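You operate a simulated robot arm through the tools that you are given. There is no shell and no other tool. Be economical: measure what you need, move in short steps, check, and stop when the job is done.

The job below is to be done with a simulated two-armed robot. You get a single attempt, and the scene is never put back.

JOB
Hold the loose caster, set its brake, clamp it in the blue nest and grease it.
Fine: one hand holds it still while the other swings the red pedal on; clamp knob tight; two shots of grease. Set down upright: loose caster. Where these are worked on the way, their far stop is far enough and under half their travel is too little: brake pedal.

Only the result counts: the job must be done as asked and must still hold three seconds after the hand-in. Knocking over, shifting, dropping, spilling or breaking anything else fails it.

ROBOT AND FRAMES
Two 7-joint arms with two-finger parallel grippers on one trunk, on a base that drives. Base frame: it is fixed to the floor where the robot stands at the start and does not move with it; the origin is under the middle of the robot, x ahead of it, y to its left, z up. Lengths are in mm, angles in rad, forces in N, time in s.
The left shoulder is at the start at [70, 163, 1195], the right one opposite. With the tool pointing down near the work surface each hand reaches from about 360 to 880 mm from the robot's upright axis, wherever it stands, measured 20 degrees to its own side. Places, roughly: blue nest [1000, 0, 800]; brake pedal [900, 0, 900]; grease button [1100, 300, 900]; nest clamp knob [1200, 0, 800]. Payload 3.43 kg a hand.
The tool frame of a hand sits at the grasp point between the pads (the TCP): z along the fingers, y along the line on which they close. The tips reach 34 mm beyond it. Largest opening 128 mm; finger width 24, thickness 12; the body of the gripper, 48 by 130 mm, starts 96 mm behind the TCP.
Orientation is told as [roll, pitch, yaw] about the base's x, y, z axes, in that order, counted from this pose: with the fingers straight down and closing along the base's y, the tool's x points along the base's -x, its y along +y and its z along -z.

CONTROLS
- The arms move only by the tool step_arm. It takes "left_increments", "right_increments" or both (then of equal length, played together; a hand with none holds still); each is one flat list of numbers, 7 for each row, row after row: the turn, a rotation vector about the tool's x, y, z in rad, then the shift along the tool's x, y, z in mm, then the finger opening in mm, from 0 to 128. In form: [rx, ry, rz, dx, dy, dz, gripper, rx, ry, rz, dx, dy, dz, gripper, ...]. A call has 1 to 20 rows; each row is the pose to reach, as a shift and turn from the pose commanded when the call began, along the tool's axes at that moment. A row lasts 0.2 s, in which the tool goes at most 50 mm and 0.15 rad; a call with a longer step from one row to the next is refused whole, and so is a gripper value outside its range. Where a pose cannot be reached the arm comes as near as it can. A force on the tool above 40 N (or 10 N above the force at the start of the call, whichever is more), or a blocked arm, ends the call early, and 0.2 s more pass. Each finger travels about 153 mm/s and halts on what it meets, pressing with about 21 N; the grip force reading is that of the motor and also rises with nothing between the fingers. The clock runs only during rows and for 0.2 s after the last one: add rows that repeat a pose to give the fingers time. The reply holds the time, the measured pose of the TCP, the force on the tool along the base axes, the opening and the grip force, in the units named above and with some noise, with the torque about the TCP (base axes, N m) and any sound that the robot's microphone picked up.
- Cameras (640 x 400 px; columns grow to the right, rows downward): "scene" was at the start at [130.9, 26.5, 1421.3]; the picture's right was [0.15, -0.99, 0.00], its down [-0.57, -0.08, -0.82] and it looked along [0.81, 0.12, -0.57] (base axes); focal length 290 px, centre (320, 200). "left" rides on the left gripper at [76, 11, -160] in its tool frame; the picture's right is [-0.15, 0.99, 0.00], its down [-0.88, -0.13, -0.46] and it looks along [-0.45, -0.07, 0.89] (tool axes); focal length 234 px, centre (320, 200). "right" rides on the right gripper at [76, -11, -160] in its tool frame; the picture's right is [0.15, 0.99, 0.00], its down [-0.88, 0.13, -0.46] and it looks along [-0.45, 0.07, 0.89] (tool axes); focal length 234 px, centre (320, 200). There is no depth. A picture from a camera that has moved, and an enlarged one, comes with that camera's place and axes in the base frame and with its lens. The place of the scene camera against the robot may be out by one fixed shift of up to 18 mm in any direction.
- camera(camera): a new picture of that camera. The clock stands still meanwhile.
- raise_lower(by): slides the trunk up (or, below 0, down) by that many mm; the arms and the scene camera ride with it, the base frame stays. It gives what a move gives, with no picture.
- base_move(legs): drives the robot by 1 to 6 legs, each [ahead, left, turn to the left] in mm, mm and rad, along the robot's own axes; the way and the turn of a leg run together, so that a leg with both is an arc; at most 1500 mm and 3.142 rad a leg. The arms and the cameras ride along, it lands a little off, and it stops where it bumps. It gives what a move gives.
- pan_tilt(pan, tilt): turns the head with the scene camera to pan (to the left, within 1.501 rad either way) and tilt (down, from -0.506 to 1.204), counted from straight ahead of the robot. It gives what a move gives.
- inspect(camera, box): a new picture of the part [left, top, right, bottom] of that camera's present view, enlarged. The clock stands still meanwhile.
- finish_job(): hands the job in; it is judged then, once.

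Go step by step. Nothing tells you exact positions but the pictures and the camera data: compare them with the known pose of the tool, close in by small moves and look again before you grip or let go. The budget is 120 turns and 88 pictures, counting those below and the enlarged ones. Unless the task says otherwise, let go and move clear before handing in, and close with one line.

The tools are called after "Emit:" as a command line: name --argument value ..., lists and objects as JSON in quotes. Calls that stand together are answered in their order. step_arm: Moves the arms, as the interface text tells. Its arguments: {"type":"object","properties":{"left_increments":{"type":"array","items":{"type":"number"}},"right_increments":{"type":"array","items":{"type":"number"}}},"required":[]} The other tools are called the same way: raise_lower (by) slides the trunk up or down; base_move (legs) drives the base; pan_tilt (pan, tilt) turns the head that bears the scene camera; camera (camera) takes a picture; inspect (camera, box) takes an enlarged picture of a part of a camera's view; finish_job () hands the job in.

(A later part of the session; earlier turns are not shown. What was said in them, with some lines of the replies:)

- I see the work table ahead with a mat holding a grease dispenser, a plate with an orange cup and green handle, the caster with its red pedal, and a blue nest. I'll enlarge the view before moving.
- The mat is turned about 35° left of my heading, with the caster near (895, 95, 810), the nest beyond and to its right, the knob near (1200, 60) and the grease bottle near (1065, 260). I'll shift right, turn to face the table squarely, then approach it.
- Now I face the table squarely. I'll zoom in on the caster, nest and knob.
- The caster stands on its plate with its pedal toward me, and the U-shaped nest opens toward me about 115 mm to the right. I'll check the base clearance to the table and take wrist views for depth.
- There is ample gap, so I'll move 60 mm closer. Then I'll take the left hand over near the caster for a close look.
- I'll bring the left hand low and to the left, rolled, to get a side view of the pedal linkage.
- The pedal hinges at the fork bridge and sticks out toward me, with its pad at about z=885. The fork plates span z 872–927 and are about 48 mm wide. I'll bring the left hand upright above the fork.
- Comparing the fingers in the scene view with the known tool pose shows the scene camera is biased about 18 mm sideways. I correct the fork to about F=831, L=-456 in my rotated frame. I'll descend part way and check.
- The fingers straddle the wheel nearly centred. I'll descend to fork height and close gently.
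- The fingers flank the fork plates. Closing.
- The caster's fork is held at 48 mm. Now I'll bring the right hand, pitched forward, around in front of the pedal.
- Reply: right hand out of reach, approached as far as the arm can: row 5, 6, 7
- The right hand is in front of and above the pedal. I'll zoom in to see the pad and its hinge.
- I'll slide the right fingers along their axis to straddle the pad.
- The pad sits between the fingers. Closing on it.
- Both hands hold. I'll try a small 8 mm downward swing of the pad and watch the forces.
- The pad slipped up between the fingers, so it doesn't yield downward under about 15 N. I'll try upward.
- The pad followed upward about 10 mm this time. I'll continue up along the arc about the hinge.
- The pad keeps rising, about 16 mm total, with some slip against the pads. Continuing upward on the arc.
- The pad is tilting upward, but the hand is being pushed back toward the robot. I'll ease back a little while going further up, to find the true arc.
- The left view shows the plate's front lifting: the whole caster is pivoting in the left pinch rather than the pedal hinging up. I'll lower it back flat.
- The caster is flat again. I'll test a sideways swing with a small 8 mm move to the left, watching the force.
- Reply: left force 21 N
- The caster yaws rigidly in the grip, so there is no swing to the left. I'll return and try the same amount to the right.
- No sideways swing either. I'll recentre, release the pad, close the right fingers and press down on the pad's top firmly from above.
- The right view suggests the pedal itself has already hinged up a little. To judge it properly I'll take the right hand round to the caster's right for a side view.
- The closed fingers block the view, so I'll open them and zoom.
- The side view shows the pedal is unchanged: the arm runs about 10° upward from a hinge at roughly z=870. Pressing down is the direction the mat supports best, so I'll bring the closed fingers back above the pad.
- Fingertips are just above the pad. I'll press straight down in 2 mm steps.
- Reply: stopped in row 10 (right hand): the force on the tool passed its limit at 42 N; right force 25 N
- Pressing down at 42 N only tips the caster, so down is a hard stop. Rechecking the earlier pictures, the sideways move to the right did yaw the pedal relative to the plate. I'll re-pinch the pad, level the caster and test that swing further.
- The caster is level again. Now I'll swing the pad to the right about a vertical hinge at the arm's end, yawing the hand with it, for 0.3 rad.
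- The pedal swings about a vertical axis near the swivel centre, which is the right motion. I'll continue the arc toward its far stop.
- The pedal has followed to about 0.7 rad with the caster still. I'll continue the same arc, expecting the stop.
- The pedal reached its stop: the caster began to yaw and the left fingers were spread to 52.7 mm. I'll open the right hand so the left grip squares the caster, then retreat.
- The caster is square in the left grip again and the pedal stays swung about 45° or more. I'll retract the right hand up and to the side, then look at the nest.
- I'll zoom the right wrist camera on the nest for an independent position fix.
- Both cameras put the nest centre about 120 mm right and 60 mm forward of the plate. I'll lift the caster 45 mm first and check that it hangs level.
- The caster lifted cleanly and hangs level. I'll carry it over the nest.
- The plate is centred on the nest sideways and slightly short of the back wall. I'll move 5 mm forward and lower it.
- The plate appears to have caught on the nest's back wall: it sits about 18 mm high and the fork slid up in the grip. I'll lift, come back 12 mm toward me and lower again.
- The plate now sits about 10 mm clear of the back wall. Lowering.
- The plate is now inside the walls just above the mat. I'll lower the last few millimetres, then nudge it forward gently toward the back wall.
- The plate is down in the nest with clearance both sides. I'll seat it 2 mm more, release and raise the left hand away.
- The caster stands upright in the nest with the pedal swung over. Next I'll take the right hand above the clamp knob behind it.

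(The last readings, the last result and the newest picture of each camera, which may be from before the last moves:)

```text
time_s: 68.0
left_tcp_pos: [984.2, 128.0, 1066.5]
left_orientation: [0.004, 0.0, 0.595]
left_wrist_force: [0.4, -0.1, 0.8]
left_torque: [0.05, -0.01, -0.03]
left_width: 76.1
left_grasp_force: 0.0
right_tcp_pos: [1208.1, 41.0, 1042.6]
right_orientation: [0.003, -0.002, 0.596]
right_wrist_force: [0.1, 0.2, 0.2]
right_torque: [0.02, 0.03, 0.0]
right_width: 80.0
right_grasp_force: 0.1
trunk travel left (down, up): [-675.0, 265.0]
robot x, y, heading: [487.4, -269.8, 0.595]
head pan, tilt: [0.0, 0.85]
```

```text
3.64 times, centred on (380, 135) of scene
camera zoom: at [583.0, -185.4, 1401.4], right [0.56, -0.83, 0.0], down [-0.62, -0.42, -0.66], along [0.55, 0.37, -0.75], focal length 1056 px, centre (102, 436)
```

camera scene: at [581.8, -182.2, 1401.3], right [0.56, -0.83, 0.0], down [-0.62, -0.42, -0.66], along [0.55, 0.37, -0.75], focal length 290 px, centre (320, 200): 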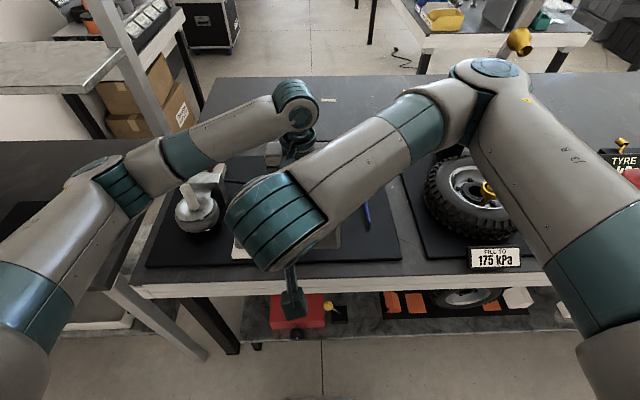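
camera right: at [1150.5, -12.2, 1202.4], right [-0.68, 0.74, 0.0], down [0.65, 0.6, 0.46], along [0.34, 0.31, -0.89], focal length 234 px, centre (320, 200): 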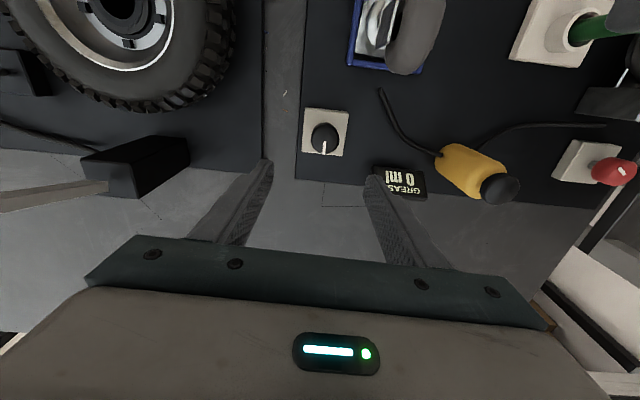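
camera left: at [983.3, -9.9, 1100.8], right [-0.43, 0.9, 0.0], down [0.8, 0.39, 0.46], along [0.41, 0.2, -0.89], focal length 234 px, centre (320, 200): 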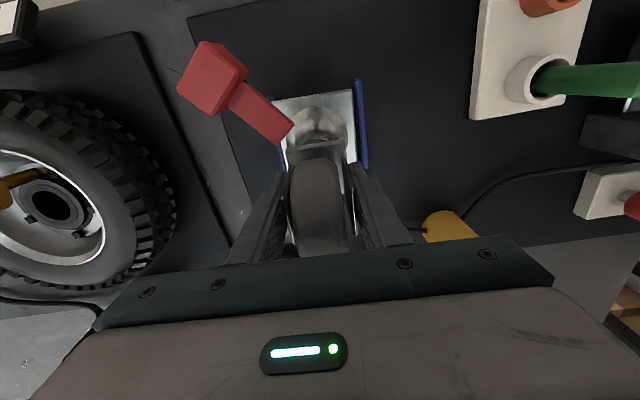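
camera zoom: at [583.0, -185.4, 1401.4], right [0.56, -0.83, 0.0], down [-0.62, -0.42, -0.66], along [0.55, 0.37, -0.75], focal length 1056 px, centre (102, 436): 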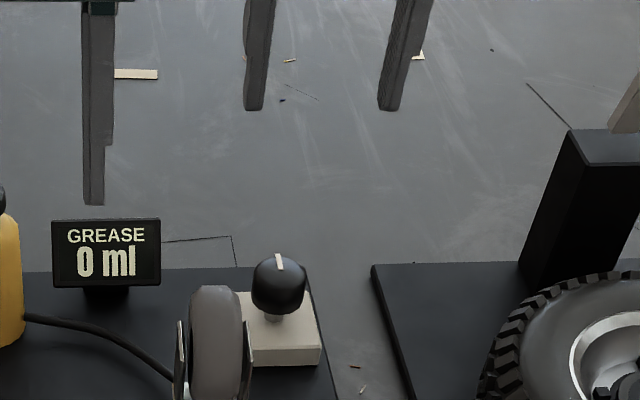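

The knob is at about (F 1020, L −637, z 850) with its mark pointing forward. I'll pre-rotate the right hand counter-clockwise, centre it and descend part way.

Emit:
step_arm --right_increments '[0, 0, -0.13, 1, 2, 10, 80, 0, 0, -0.26, 2, 4, 20, 80, 0, 0, -0.39, 3, 6.5, 30, 80, 0, 0, -0.52, 3, 6.5, 40, 80, 0, 0, -0.65, 3, 6.5, 50, 80, 0, 0, -0.78, 3, 6.5, 60, 80, 0, 0, -0.91, 3, 6.5, 75, 80, 0, 0, -1.04, 3, 6.5, 90, 80, 0, 0, -1.15, 3, 6.5, 105, 80, 0, 0, -1.15, 3, 6.5, 105, 80]'

Emit:
camera --camera "right"

```text
time_s: 70.2
left_tcp_pos: [984.6, 127.6, 1065.9]
left_orientation: [0.002, 0.0, 0.595]
left_wrist_force: [0.4, 0.3, 0.1]
left_torque: [-0.05, 0.01, 0.01]
left_width: 76.1
left_grasp_force: 0.0
right_tcp_pos: [1090.1, -97.2, 997.8]
right_orientation: [-0.014, -0.002, 1.593]
right_wrist_force: [0.3, 0.2, 0.4]
right_torque: [-0.01, -0.02, 0.01]
right_width: 80.3
right_grasp_force: 0.0
right hand out of reach, approached as far as the arm can: row 5, 6, 7, 8, 9, 10
trunk travel left (down, up): [-675.0, 265.0]
robot x, y, heading: [481.9, -267.4, 0.596]
head pan, tilt: [0.0, 0.85]
```

```text
23 pictures are left
camera right: at [1099.6, -173.2, 1157.2], right [-0.99, -0.17, -0.02], down [-0.16, 0.88, 0.45], along [-0.06, 0.45, -0.89], focal length 234 px, centre (320, 200)
```

right: 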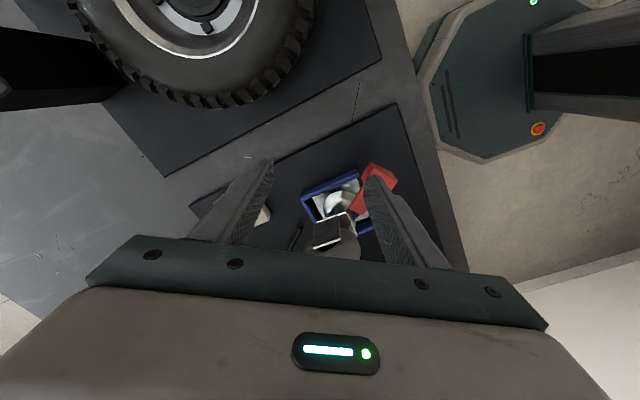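

That yaw is out of reach there, so the arm drifted off. I'll undo the rotation while rising, and use clockwise turns from the neutral yaw instead.

Emit:
step_arm --right_increments '[0, 0, 0.13, 0, 0, -15, 80, 0, 0, 0.26, 0, 0, -30, 80, 0, 0, 0.39, 0, 0, -45, 80, 0, 0, 0.52, 0, 0, -60, 80, 0, 0, 0.65, 0, 0, -75, 80, 0, 0, 0.78, 0, 0, -90, 80, 0, 0, 0.91, 0, 0, -105, 80, 0, 0, 1.04, 0, 0, -105, 80, 0, 0, 1.15, 0, 0, -105, 80, 0, 0, 1.15, 0, 0, -105, 80]'

```text
time_s: 72.4
left_tcp_pos: [983.0, 128.7, 1066.2]
left_orientation: [0.003, 0.0, 0.595]
left_wrist_force: [-0.1, -0.4, -0.3]
left_torque: [-0.02, 0.04, 0.02]
left_width: 75.9
left_grasp_force: 0.0
right_tcp_pos: [1089.1, -95.1, 1109.7]
right_orientation: [-0.006, -0.016, 0.44]
right_wrist_force: [0.0, -0.3, 0.1]
right_torque: [0.01, 0.04, -0.01]
right_width: 79.9
right_grasp_force: 0.0
trunk travel left (down, up): [-675.0, 265.0]
robot x, y, heading: [482.4, -269.1, 0.599]
head pan, tilt: [0.0, 0.85]
```

I'll approach the knob again with a modest counter-clockwise yaw that was in reach, staying high past the caster.

Emit:
step_arm --right_increments '[-0.001, 0.003, -0.09, -36, 17, 10, 80, -0.002, 0.006, -0.18, -72, 35, 20, 80, -0.003, 0.01, -0.27, -108, 52, 30, 80, -0.005, 0.013, -0.36, -144, 70, 45, 80, -0.006, 0.016, -0.45, -162, 78.4, 80, 80, -0.006, 0.016, -0.48, -162, 78.4, 125, 80, -0.006, 0.016, -0.48, -162, 78.4, 165, 80, -0.006, 0.016, -0.48, -162, 78.4, 165, 80]'

Emit:
camera --camera "right"

```text
time_s: 74.2
left_tcp_pos: [983.2, 127.4, 1067.0]
left_orientation: [0.004, -0.001, 0.595]
left_wrist_force: [0.2, 0.1, -0.7]
left_torque: [0.03, -0.01, -0.02]
left_width: 75.9
left_grasp_force: 0.0
right_tcp_pos: [1205.1, 44.2, 948.8]
right_orientation: [-0.001, 0.001, 0.924]
right_wrist_force: [0.1, -0.2, -0.6]
right_torque: [-0.04, 0.04, 0.02]
right_width: 80.1
right_grasp_force: 0.1
trunk travel left (down, up): [-675.0, 265.0]
robot x, y, heading: [483.1, -270.5, 0.591]
head pan, tilt: [0.0, 0.85]
```

```text
22 pictures are left
camera right: at [1167.9, -22.4, 1109.3], right [-0.88, 0.48, 0.0], down [0.43, 0.78, 0.45], along [0.22, 0.4, -0.89], focal length 234 px, centre (320, 200)
```

right: 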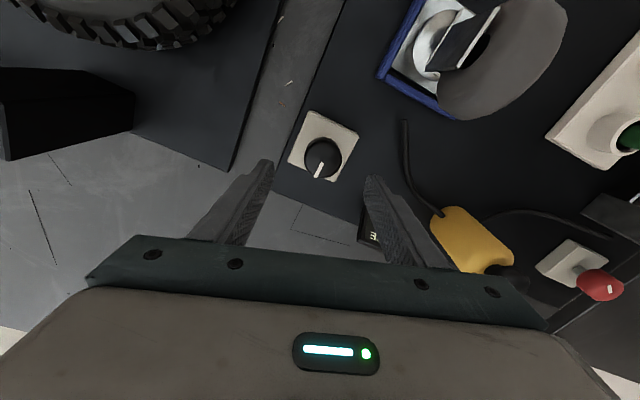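

The knob is centred within 3 mm. I'll descend and close on it.

Emit:
step_arm --right_increments '[0, 0, 0, -1, 3, 30, 80, 0, 0, 0, -1, 3, 60, 80, 0, 0, 0, -1, 3, 80, 80, 0, 0, 0, -1, 3, 92, 80, 0, 0, 0, -1, 3, 92, 60, 0, 0, 0, -1, 3, 92, 40, 0, 0, 0, -1, 3, 92, 25, 0, 0, 0, -1, 3, 92, 25]'

Emit:
inspect --camera "scene" --box '[320, 80, 440, 190]'

```text
time_s: 76.0
left_tcp_pos: [984.4, 128.6, 1066.0]
left_orientation: [0.002, 0.0, 0.595]
left_wrist_force: [-0.2, 0.3, 0.6]
left_torque: [-0.04, 0.02, 0.02]
left_width: 76.0
left_grasp_force: 0.0
right_tcp_pos: [1203.8, 47.3, 855.7]
right_orientation: [-0.001, 0.001, 0.923]
right_wrist_force: [-1.2, -0.5, -4.0]
right_torque: [1.13, -0.62, 0.0]
right_width: 41.9
right_grasp_force: 45.7
trunk travel left (down, up): [-675.0, 265.0]
robot x, y, heading: [478.5, -270.4, 0.592]
head pan, tilt: [0.0, 0.85]
```

```text
3.64 times, centred on (380, 135) of scene
camera zoom: at [583.2, -184.3, 1401.3], right [0.56, -0.83, 0.0], down [-0.62, -0.42, -0.66], along [0.55, 0.37, -0.75], focal length 1056 px, centre (102, 436)
```

zoom: 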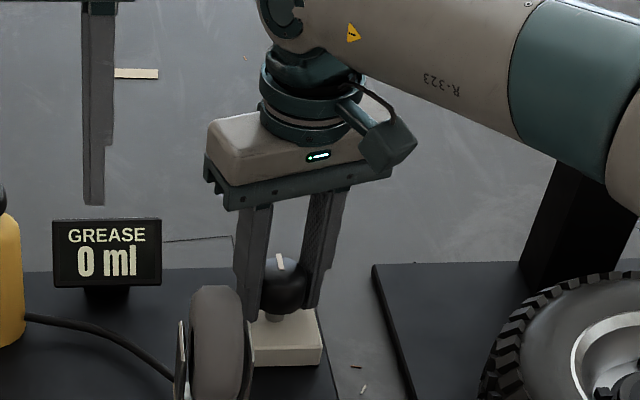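

The knob is gripped. I'll turn it clockwise, as seen from above.

Emit:
step_arm --right_increments '[0, 0, 0.13, 0, 0, 0, 25, 0, 0, 0.26, 0, 0, 0, 25, 0, 0, 0.39, 0, 0, 0, 25, 0, 0, 0.52, 0, 0, 0, 25, 0, 0, 0.65, 0, 0, 0, 25, 0, 0, 0.78, 0, 0, 0, 25, 0, 0, 0.91, 0, 0, 0, 25, 0, 0, 1.04, 0, 0, 0, 25, 0, 0, 1.17, 0, 0, 0, 25, 0, 0, 1.3, 0, 0, 0, 25, 0, 0, 1.43, 0, 0, 0, 25, 0, 0, 1.56, 0, 0, 0, 25, 0, 0, 1.56, 0, 0, 0, 25]'

Emit:
inspect --camera "scene" --box '[320, 80, 440, 190]'

```text
time_s: 78.8
left_tcp_pos: [983.3, 128.1, 1065.9]
left_orientation: [0.004, 0.0, 0.596]
left_wrist_force: [-0.6, 0.1, 0.3]
left_torque: [0.0, 0.02, 0.01]
left_width: 76.0
left_grasp_force: 0.2
right_tcp_pos: [1203.5, 47.5, 855.2]
right_orientation: [-0.001, -0.002, -0.638]
right_wrist_force: [7.6, -3.1, 6.3]
right_torque: [0.58, 0.66, -0.02]
right_width: 41.6
right_grasp_force: 45.1
trunk travel left (down, up): [-675.0, 265.0]
robot x, y, heading: [482.2, -272.0, 0.592]
head pan, tilt: [0.0, 0.85]
```

```text
3.64 times, centred on (380, 135) of scene
camera zoom: at [583.4, -185.1, 1401.4], right [0.56, -0.83, 0.0], down [-0.62, -0.42, -0.66], along [0.55, 0.37, -0.75], focal length 1056 px, centre (102, 436)
```

zoom: 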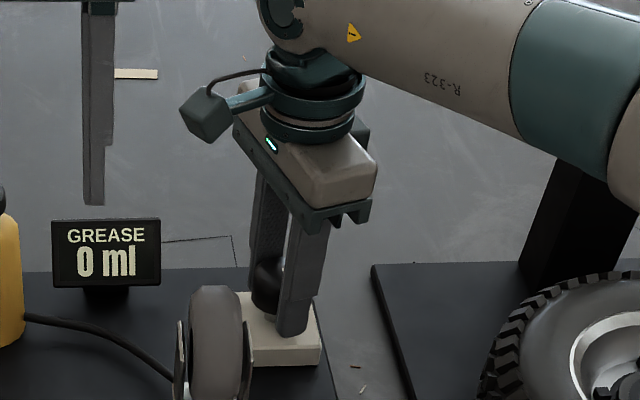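

It turned 1.56 rad freely with no stop yet. Continuing clockwise.

Emit:
step_arm --right_increments '[0, 0, 0.13, 0, 0, 0, 25, 0, 0, 0.26, 0, 0, 0, 25, 0, 0, 0.39, 0, 0, 0, 25, 0, 0, 0.52, 0, 0, 0, 25, 0, 0, 0.65, 0, 0, 0, 25, 0, 0, 0.78, 0, 0, 0, 25, 0, 0, 0.91, 0, 0, 0, 25, 0, 0, 1.04, 0, 0, 0, 25, 0, 0, 1.17, 0, 0, 0, 25, 0, 0, 1.3, 0, 0, 0, 25, 0, 0, 1.3, 0, 0, 0, 25]'

Emit:
inspect --camera "right" --box '[260, 120, 400, 250]'

```text
time_s: 81.2
left_tcp_pos: [984.3, 128.1, 1064.3]
left_orientation: [0.003, 0.001, 0.594]
left_wrist_force: [-0.2, -0.4, -0.4]
left_torque: [0.01, 0.02, 0.02]
left_width: 76.2
left_grasp_force: 0.1
right_tcp_pos: [1203.2, 47.4, 853.9]
right_orientation: [-0.001, -0.004, -1.937]
right_wrist_force: [3.9, -1.1, -4.1]
right_torque: [-0.1, 0.07, 0.59]
right_width: 42.1
right_grasp_force: 45.0
trunk travel left (down, up): [-675.0, 265.0]
robot x, y, heading: [485.7, -271.4, 0.594]
head pan, tilt: [0.0, 0.85]
```

```text
3.08 times, centred on (330, 185) of right
camera zoom: at [1219.9, 122.7, 1013.5], right [0.98, -0.22, 0.0], down [-0.19, -0.87, 0.46], along [-0.1, -0.45, -0.89], focal length 720 px, centre (289, 246)
```

zoom: 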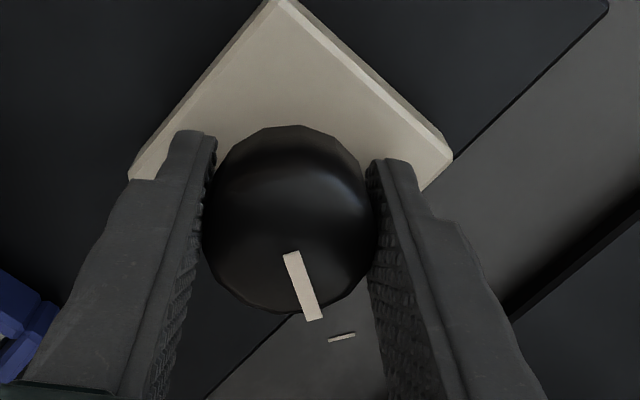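

The resisting torque is now 0.59 N·m and the knob's mark lags the fingers, so it is at its stop. I'll add a further small turn to confirm.

Emit:
step_arm --right_increments '[0, 0, 0.13, 0, 0, 0, 20, 0, 0, 0.26, 0, 0, 0, 20, 0, 0, 0.3, 0, 0, 0, 20, 0, 0, 0.3, 0, 0, 0, 20]'

Emit:
inspect --camera "right" --box '[260, 120, 400, 250]'

```text
time_s: 82.2
left_tcp_pos: [984.4, 127.9, 1064.2]
left_orientation: [0.003, -0.001, 0.594]
left_wrist_force: [0.1, -0.4, 0.4]
left_torque: [0.01, 0.02, -0.05]
left_width: 76.2
left_grasp_force: 0.1
right_tcp_pos: [1203.2, 46.7, 854.7]
right_orientation: [0.002, -0.003, -2.238]
right_wrist_force: [3.2, -1.3, -2.2]
right_torque: [0.05, 0.25, 0.62]
right_width: 41.9
right_grasp_force: 45.1
trunk travel left (down, up): [-675.0, 265.0]
robot x, y, heading: [482.7, -271.4, 0.596]
head pan, tilt: [0.0, 0.85]
```

```text
3.08 times, centred on (330, 185) of right
camera zoom: at [1241.3, 114.6, 1014.0], right [0.87, -0.5, 0.0], down [-0.44, -0.77, 0.46], along [-0.23, -0.4, -0.89], focal length 720 px, centre (289, 246)
```

zoom: 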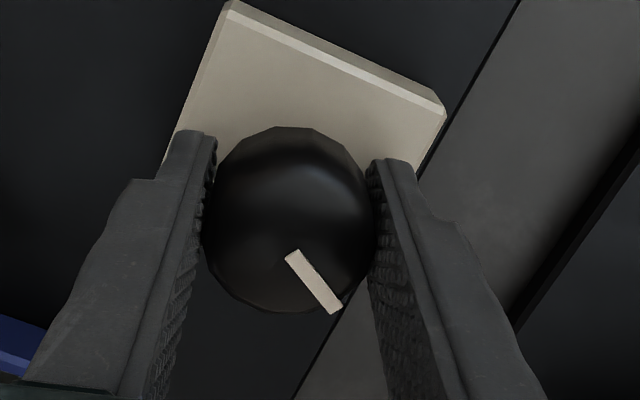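

The mark stayed put while the fingers slipped, so the knob is tight at its stop. I'll release and raise the right hand while the left closes and moves above the grease bottle's black cap.

Emit:
step_arm --right_increments '[0, 0, 0, 0, 0, 0, 50, 0, 0, 0, 0, 0, 0, 75, 0, 0, 0, 0, 0, 0, 80, 0, 0, 0, 0, 0, -30, 80, 0, 0, 0, 0, 0, -75, 80, 0, 0, 0, 0, 0, -120, 80, 0, 0, 0, 0, 0, -165, 80, 0, 0, 0, 0, 0, -200, 80]'

Emit:
step_arm --left_increments '[0, 0, 0, -36, 10, 10, 40, 0, 0, 0, -73, 20, 20, 0, 0, 0, 0, -110, 30, 30, 0, 0, 0, 0, -146, 40, 40, 0, 0, 0, 0, -146, 40, 50, 0, 0, 0, 0, -146, 40, 50, 0]'

Emit:
inspect --camera "scene" --box '[240, 70, 420, 230]'

Emit:
camera --camera "left"

```text
time_s: 84.0
left_tcp_pos: [983.6, 127.3, 1067.5]
left_orientation: [0.003, -0.001, 0.594]
left_wrist_force: [-0.3, -1.1, -0.2]
left_torque: [-0.01, -0.02, 0.01]
left_width: 76.2
left_grasp_force: 0.0
right_tcp_pos: [1202.5, 48.5, 1056.3]
right_orientation: [0.003, -0.003, -2.237]
right_wrist_force: [0.0, 0.3, -0.5]
right_torque: [0.02, 0.01, 0.0]
right_width: 79.8
right_grasp_force: 0.0
trunk travel left (down, up): [-675.0, 265.0]
robot x, y, heading: [481.7, -270.1, 0.596]
head pan, tilt: [0.0, 0.85]
```

```text
time_s: 85.4
left_tcp_pos: [1080.2, 242.8, 1016.2]
left_orientation: [0.004, 0.003, 0.596]
left_wrist_force: [-0.5, 0.6, 0.1]
left_torque: [-0.02, 0.0, -0.02]
left_width: 0.1
left_grasp_force: 20.9
right_tcp_pos: [1202.8, 47.8, 1055.2]
right_orientation: [0.001, -0.001, -2.235]
right_wrist_force: [0.3, -0.3, 0.1]
right_torque: [0.01, -0.02, 0.02]
right_width: 79.9
right_grasp_force: 0.0
trunk travel left (down, up): [-675.0, 265.0]
robot x, y, heading: [482.1, -269.1, 0.597]
head pan, tilt: [0.0, 0.85]
```

```text
2.50 times, centred on (330, 150) of scene
camera zoom: at [583.2, -184.3, 1401.3], right [0.56, -0.83, 0.0], down [-0.62, -0.42, -0.66], along [0.55, 0.37, -0.75], focal length 726 px, centre (295, 325)
```

zoom: 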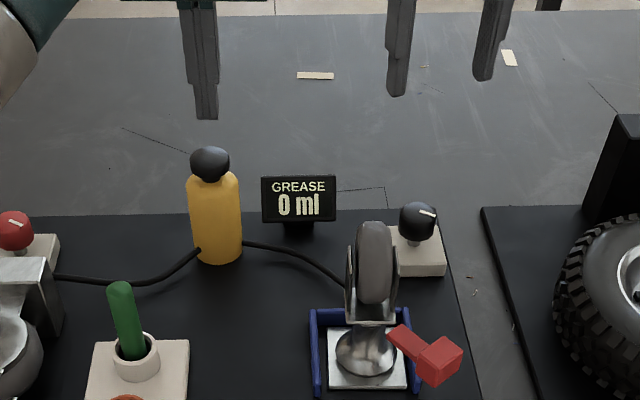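

```text
16 pictures are left
camera left: at [1012.9, 208.3, 1176.1], right [-0.43, 0.9, 0.0], down [0.8, 0.38, 0.46], along [0.41, 0.2, -0.89], focal length 234 px, centre (320, 200)
```

left: 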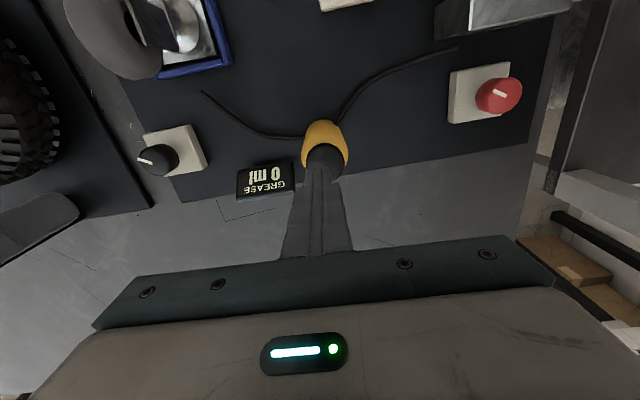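

The left fingertips are directly above the cap. I'll press down slowly once and read the display.

Emit:
step_arm --left_increments '[0, 0, 0, 0, 1.5, 18, 0, 0, 0, 0, 0, 1.5, 30, 0, 0, 0, 0, 0, 1.5, 33, 0, 0, 0, 0, 0, 1.5, 36, 0, 0, 0, 0, 0, 1.5, 39, 0, 0, 0, 0, 0, 1.5, 42, 0, 0, 0, 0, 0, 1.5, 45, 0, 0, 0, 0, 0, 1.5, 48, 0, 0, 0, 0, 0, 1.5, 50, 0]'

Emit:
inspect --camera "scene" --box '[240, 70, 420, 230]'

```text
time_s: 87.4
left_tcp_pos: [1080.5, 243.6, 965.5]
left_orientation: [0.004, 0.0, 0.596]
left_wrist_force: [0.0, -0.7, 0.0]
left_torque: [0.04, -0.01, 0.0]
left_width: 0.1
left_grasp_force: 21.4
right_tcp_pos: [1203.0, 49.4, 1055.8]
right_orientation: [0.002, -0.005, -2.236]
right_wrist_force: [-0.6, -0.4, -0.2]
right_torque: [-0.01, -0.01, 0.0]
right_width: 79.9
right_grasp_force: 0.1
trunk travel left (down, up): [-675.0, 265.0]
robot x, y, heading: [482.5, -270.2, 0.591]
head pan, tilt: [0.0, 0.85]
```

```text
2.50 times, centred on (330, 150) of scene
camera zoom: at [583.2, -184.1, 1401.3], right [0.56, -0.83, 0.0], down [-0.62, -0.42, -0.66], along [0.55, 0.37, -0.75], focal length 726 px, centre (295, 325)
```

zoom: 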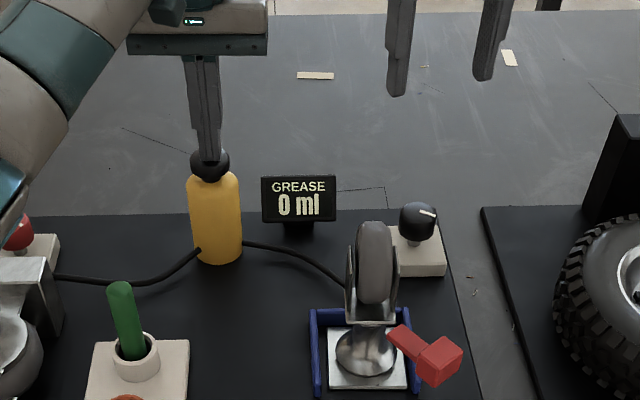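

Not in contact yet. Continuing down in small steps.

Emit:
step_arm --left_increments '[0, 0, 0, 0, 0, 2, 0, 0, 0, 0, 0, 0, 4, 0, 0, 0, 0, 0, 0, 6, 0, 0, 0, 0, 0, 0, 8, 0, 0, 0, 0, 0, 0, 10, 0, 0, 0, 0, 0, 0, 12, 0]'

```text
time_s: 88.8
left_tcp_pos: [1080.1, 244.7, 956.3]
left_orientation: [0.003, 0.0, 0.594]
left_wrist_force: [0.4, -0.7, 2.8]
left_torque: [0.0, -0.07, 0.01]
left_width: 0.1
left_grasp_force: 20.7
right_tcp_pos: [1202.2, 48.6, 1056.4]
right_orientation: [0.001, -0.001, -2.236]
right_wrist_force: [-0.2, -0.4, -0.4]
right_torque: [0.0, 0.0, 0.03]
right_width: 79.9
right_grasp_force: 0.1
trunk travel left (down, up): [-675.0, 265.0]
robot x, y, heading: [482.1, -269.8, 0.593]
head pan, tilt: [0.0, 0.85]
```

Contact has begun (2.8 N). I'll press further.

Emit:
step_arm --left_increments '[0, 0, 0, 0, 0, 2, 0, 0, 0, 0, 0, 0, 4, 0, 0, 0, 0, 0, 0, 6, 0, 0, 0, 0, 0, 0, 6, 0]'

Emit:
inspect --camera "scene" --box '[240, 70, 420, 230]'

```text
time_s: 89.8
left_tcp_pos: [1078.8, 243.9, 949.6]
left_orientation: [0.002, -0.001, 0.594]
left_wrist_force: [1.6, 0.3, 6.6]
left_torque: [0.03, -0.08, 0.01]
left_width: 0.1
left_grasp_force: 21.2
right_tcp_pos: [1201.9, 47.4, 1056.2]
right_orientation: [0.002, -0.002, -2.236]
right_wrist_force: [1.7, -0.1, 0.4]
right_torque: [-0.02, 0.03, 0.01]
right_width: 79.9
right_grasp_force: 0.1
trunk travel left (down, up): [-675.0, 265.0]
robot x, y, heading: [484.0, -273.7, 0.597]
head pan, tilt: [0.0, 0.85]
heard: click
```

```text
2.50 times, centred on (330, 150) of scene
camera zoom: at [582.8, -184.6, 1401.4], right [0.56, -0.83, 0.0], down [-0.62, -0.42, -0.66], along [0.55, 0.37, -0.75], focal length 726 px, centre (295, 325)
```

zoom: 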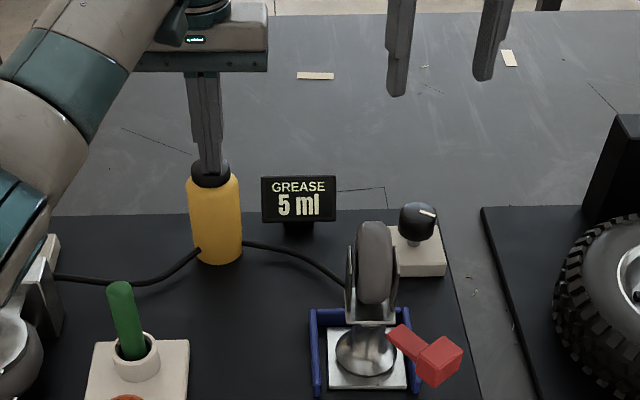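

A click was heard and the display reads 5 ml, which is one shot. I'll lift fully off, then press once more by the same amount.

Emit:
step_arm --left_increments '[0, 0, 0, 0, 0, -8, 0, 0, 0, 0, 0, 0, -18, 0, 0, 0, 0, 0, 0, -18, 0, 0, 0, 0, 0, 0, -18, 0]'

Emit:
step_arm --left_increments '[0, 0, 0, 0, 0, 8, 0, 0, 0, 0, 0, 0, 12, 0, 0, 0, 0, 0, 0, 14, 0, 0, 0, 0, 0, 0, 16, 0, 0, 0, 0, 0, 0, 18, 0, 0, 0, 0, 0, 0, 18, 0]'

Emit:
inspect --camera "scene" --box '[240, 70, 420, 230]'

```text
time_s: 90.8
left_tcp_pos: [1080.2, 243.9, 967.5]
left_orientation: [0.001, 0.0, 0.595]
left_wrist_force: [-0.1, 0.1, -0.8]
left_torque: [0.01, -0.01, -0.02]
left_width: 0.1
left_grasp_force: 21.1
right_tcp_pos: [1203.2, 47.8, 1055.3]
right_orientation: [0.002, -0.004, -2.236]
right_wrist_force: [0.5, -0.1, 0.2]
right_torque: [0.01, -0.01, 0.02]
right_width: 80.0
right_grasp_force: 0.0
trunk travel left (down, up): [-675.0, 265.0]
robot x, y, heading: [484.1, -268.9, 0.592]
head pan, tilt: [0.0, 0.85]
```

```text
time_s: 92.2
left_tcp_pos: [1079.6, 245.3, 950.4]
left_orientation: [0.001, -0.002, 0.596]
left_wrist_force: [0.4, -0.1, 5.1]
left_torque: [0.01, -0.03, 0.03]
left_width: 0.0
left_grasp_force: 20.8
right_tcp_pos: [1202.0, 48.7, 1057.0]
right_orientation: [0.001, -0.001, -2.236]
right_wrist_force: [0.5, 0.2, -0.1]
right_torque: [0.01, 0.01, 0.01]
right_width: 80.3
right_grasp_force: 0.0
trunk travel left (down, up): [-675.0, 265.0]
robot x, y, heading: [484.1, -270.9, 0.598]
head pan, tilt: [0.0, 0.85]
heard: click
```

```text
2.50 times, centred on (330, 150) of scene
camera zoom: at [582.6, -184.7, 1401.4], right [0.56, -0.83, 0.0], down [-0.62, -0.42, -0.66], along [0.55, 0.37, -0.75], focal length 726 px, centre (295, 325)
```

zoom: 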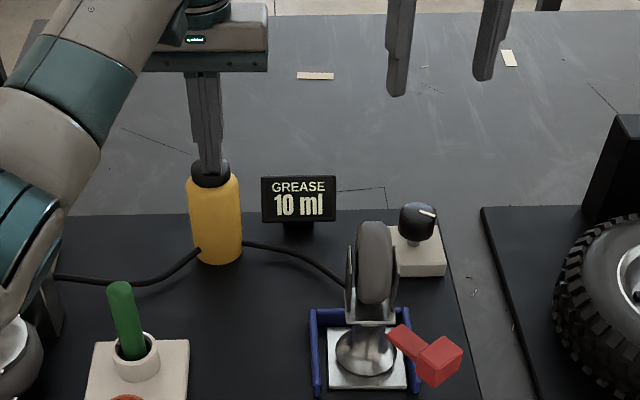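

The display reads 10 ml, so two shots are done. I'll raise the left hand clear and take a last look.

Emit:
step_arm --left_increments '[0, 0, 0, 0, 0, -15, 0, 0, 0, 0, 0, 0, -50, 0, 0, 0, 0, 0, 0, -90, 0, 0, 0, 0, 0, 0, -110, 0]'

Emit:
inspect --camera "scene" --box '[290, 120, 410, 240]'

Emit:
camera --camera "scene"

```text
time_s: 93.2
left_tcp_pos: [1078.5, 245.4, 1061.5]
left_orientation: [0.002, 0.001, 0.595]
left_wrist_force: [-0.1, -0.8, 0.9]
left_torque: [-0.02, 0.02, -0.02]
left_width: 0.0
left_grasp_force: 20.5
right_tcp_pos: [1203.1, 48.8, 1056.1]
right_orientation: [0.002, 0.0, -2.236]
right_wrist_force: [0.3, 0.3, -0.4]
right_torque: [0.0, 0.02, -0.01]
right_width: 80.2
right_grasp_force: 0.0
trunk travel left (down, up): [-675.0, 265.0]
robot x, y, heading: [479.4, -272.5, 0.595]
head pan, tilt: [0.0, 0.85]
```

```text
3.33 times, centred on (350, 180) of scene
camera zoom: at [583.0, -184.3, 1401.2], right [0.56, -0.83, 0.0], down [-0.62, -0.42, -0.66], along [0.55, 0.37, -0.75], focal length 968 px, centre (220, 267)
```

zoom: 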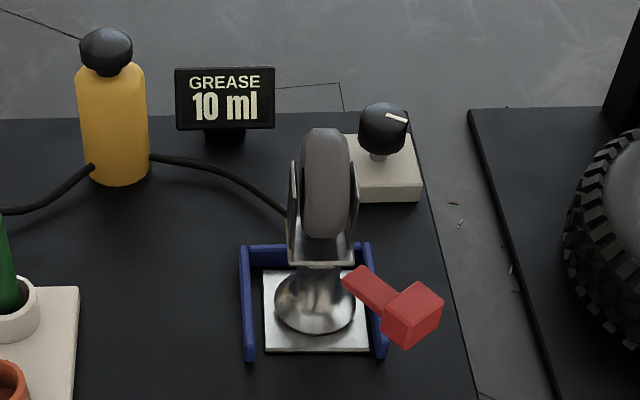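

```text
11 pictures are left
camera scene: at [583.0, -184.3, 1401.2], right [0.56, -0.83, 0.0], down [-0.62, -0.42, -0.66], along [0.55, 0.37, -0.75], focal length 290 px, centre (320, 200)
```

scene: 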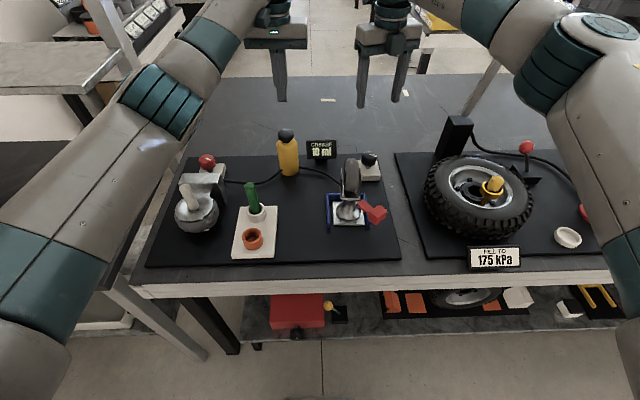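

The caster stands upright in the nest with its pedal swung to the stop. The knob is tight, the display reads 10 ml, nothing else has moved and both hands are clear, so I'm handing in.

Emit:
finish_job

```text
The job is handed in.
```

I held the caster while swinging its red pedal to the stop, stood it upright in the blue nest, tightened the clamp knob to its stop and gave it two shots of grease (display reads 10 ml); the job is handed in.
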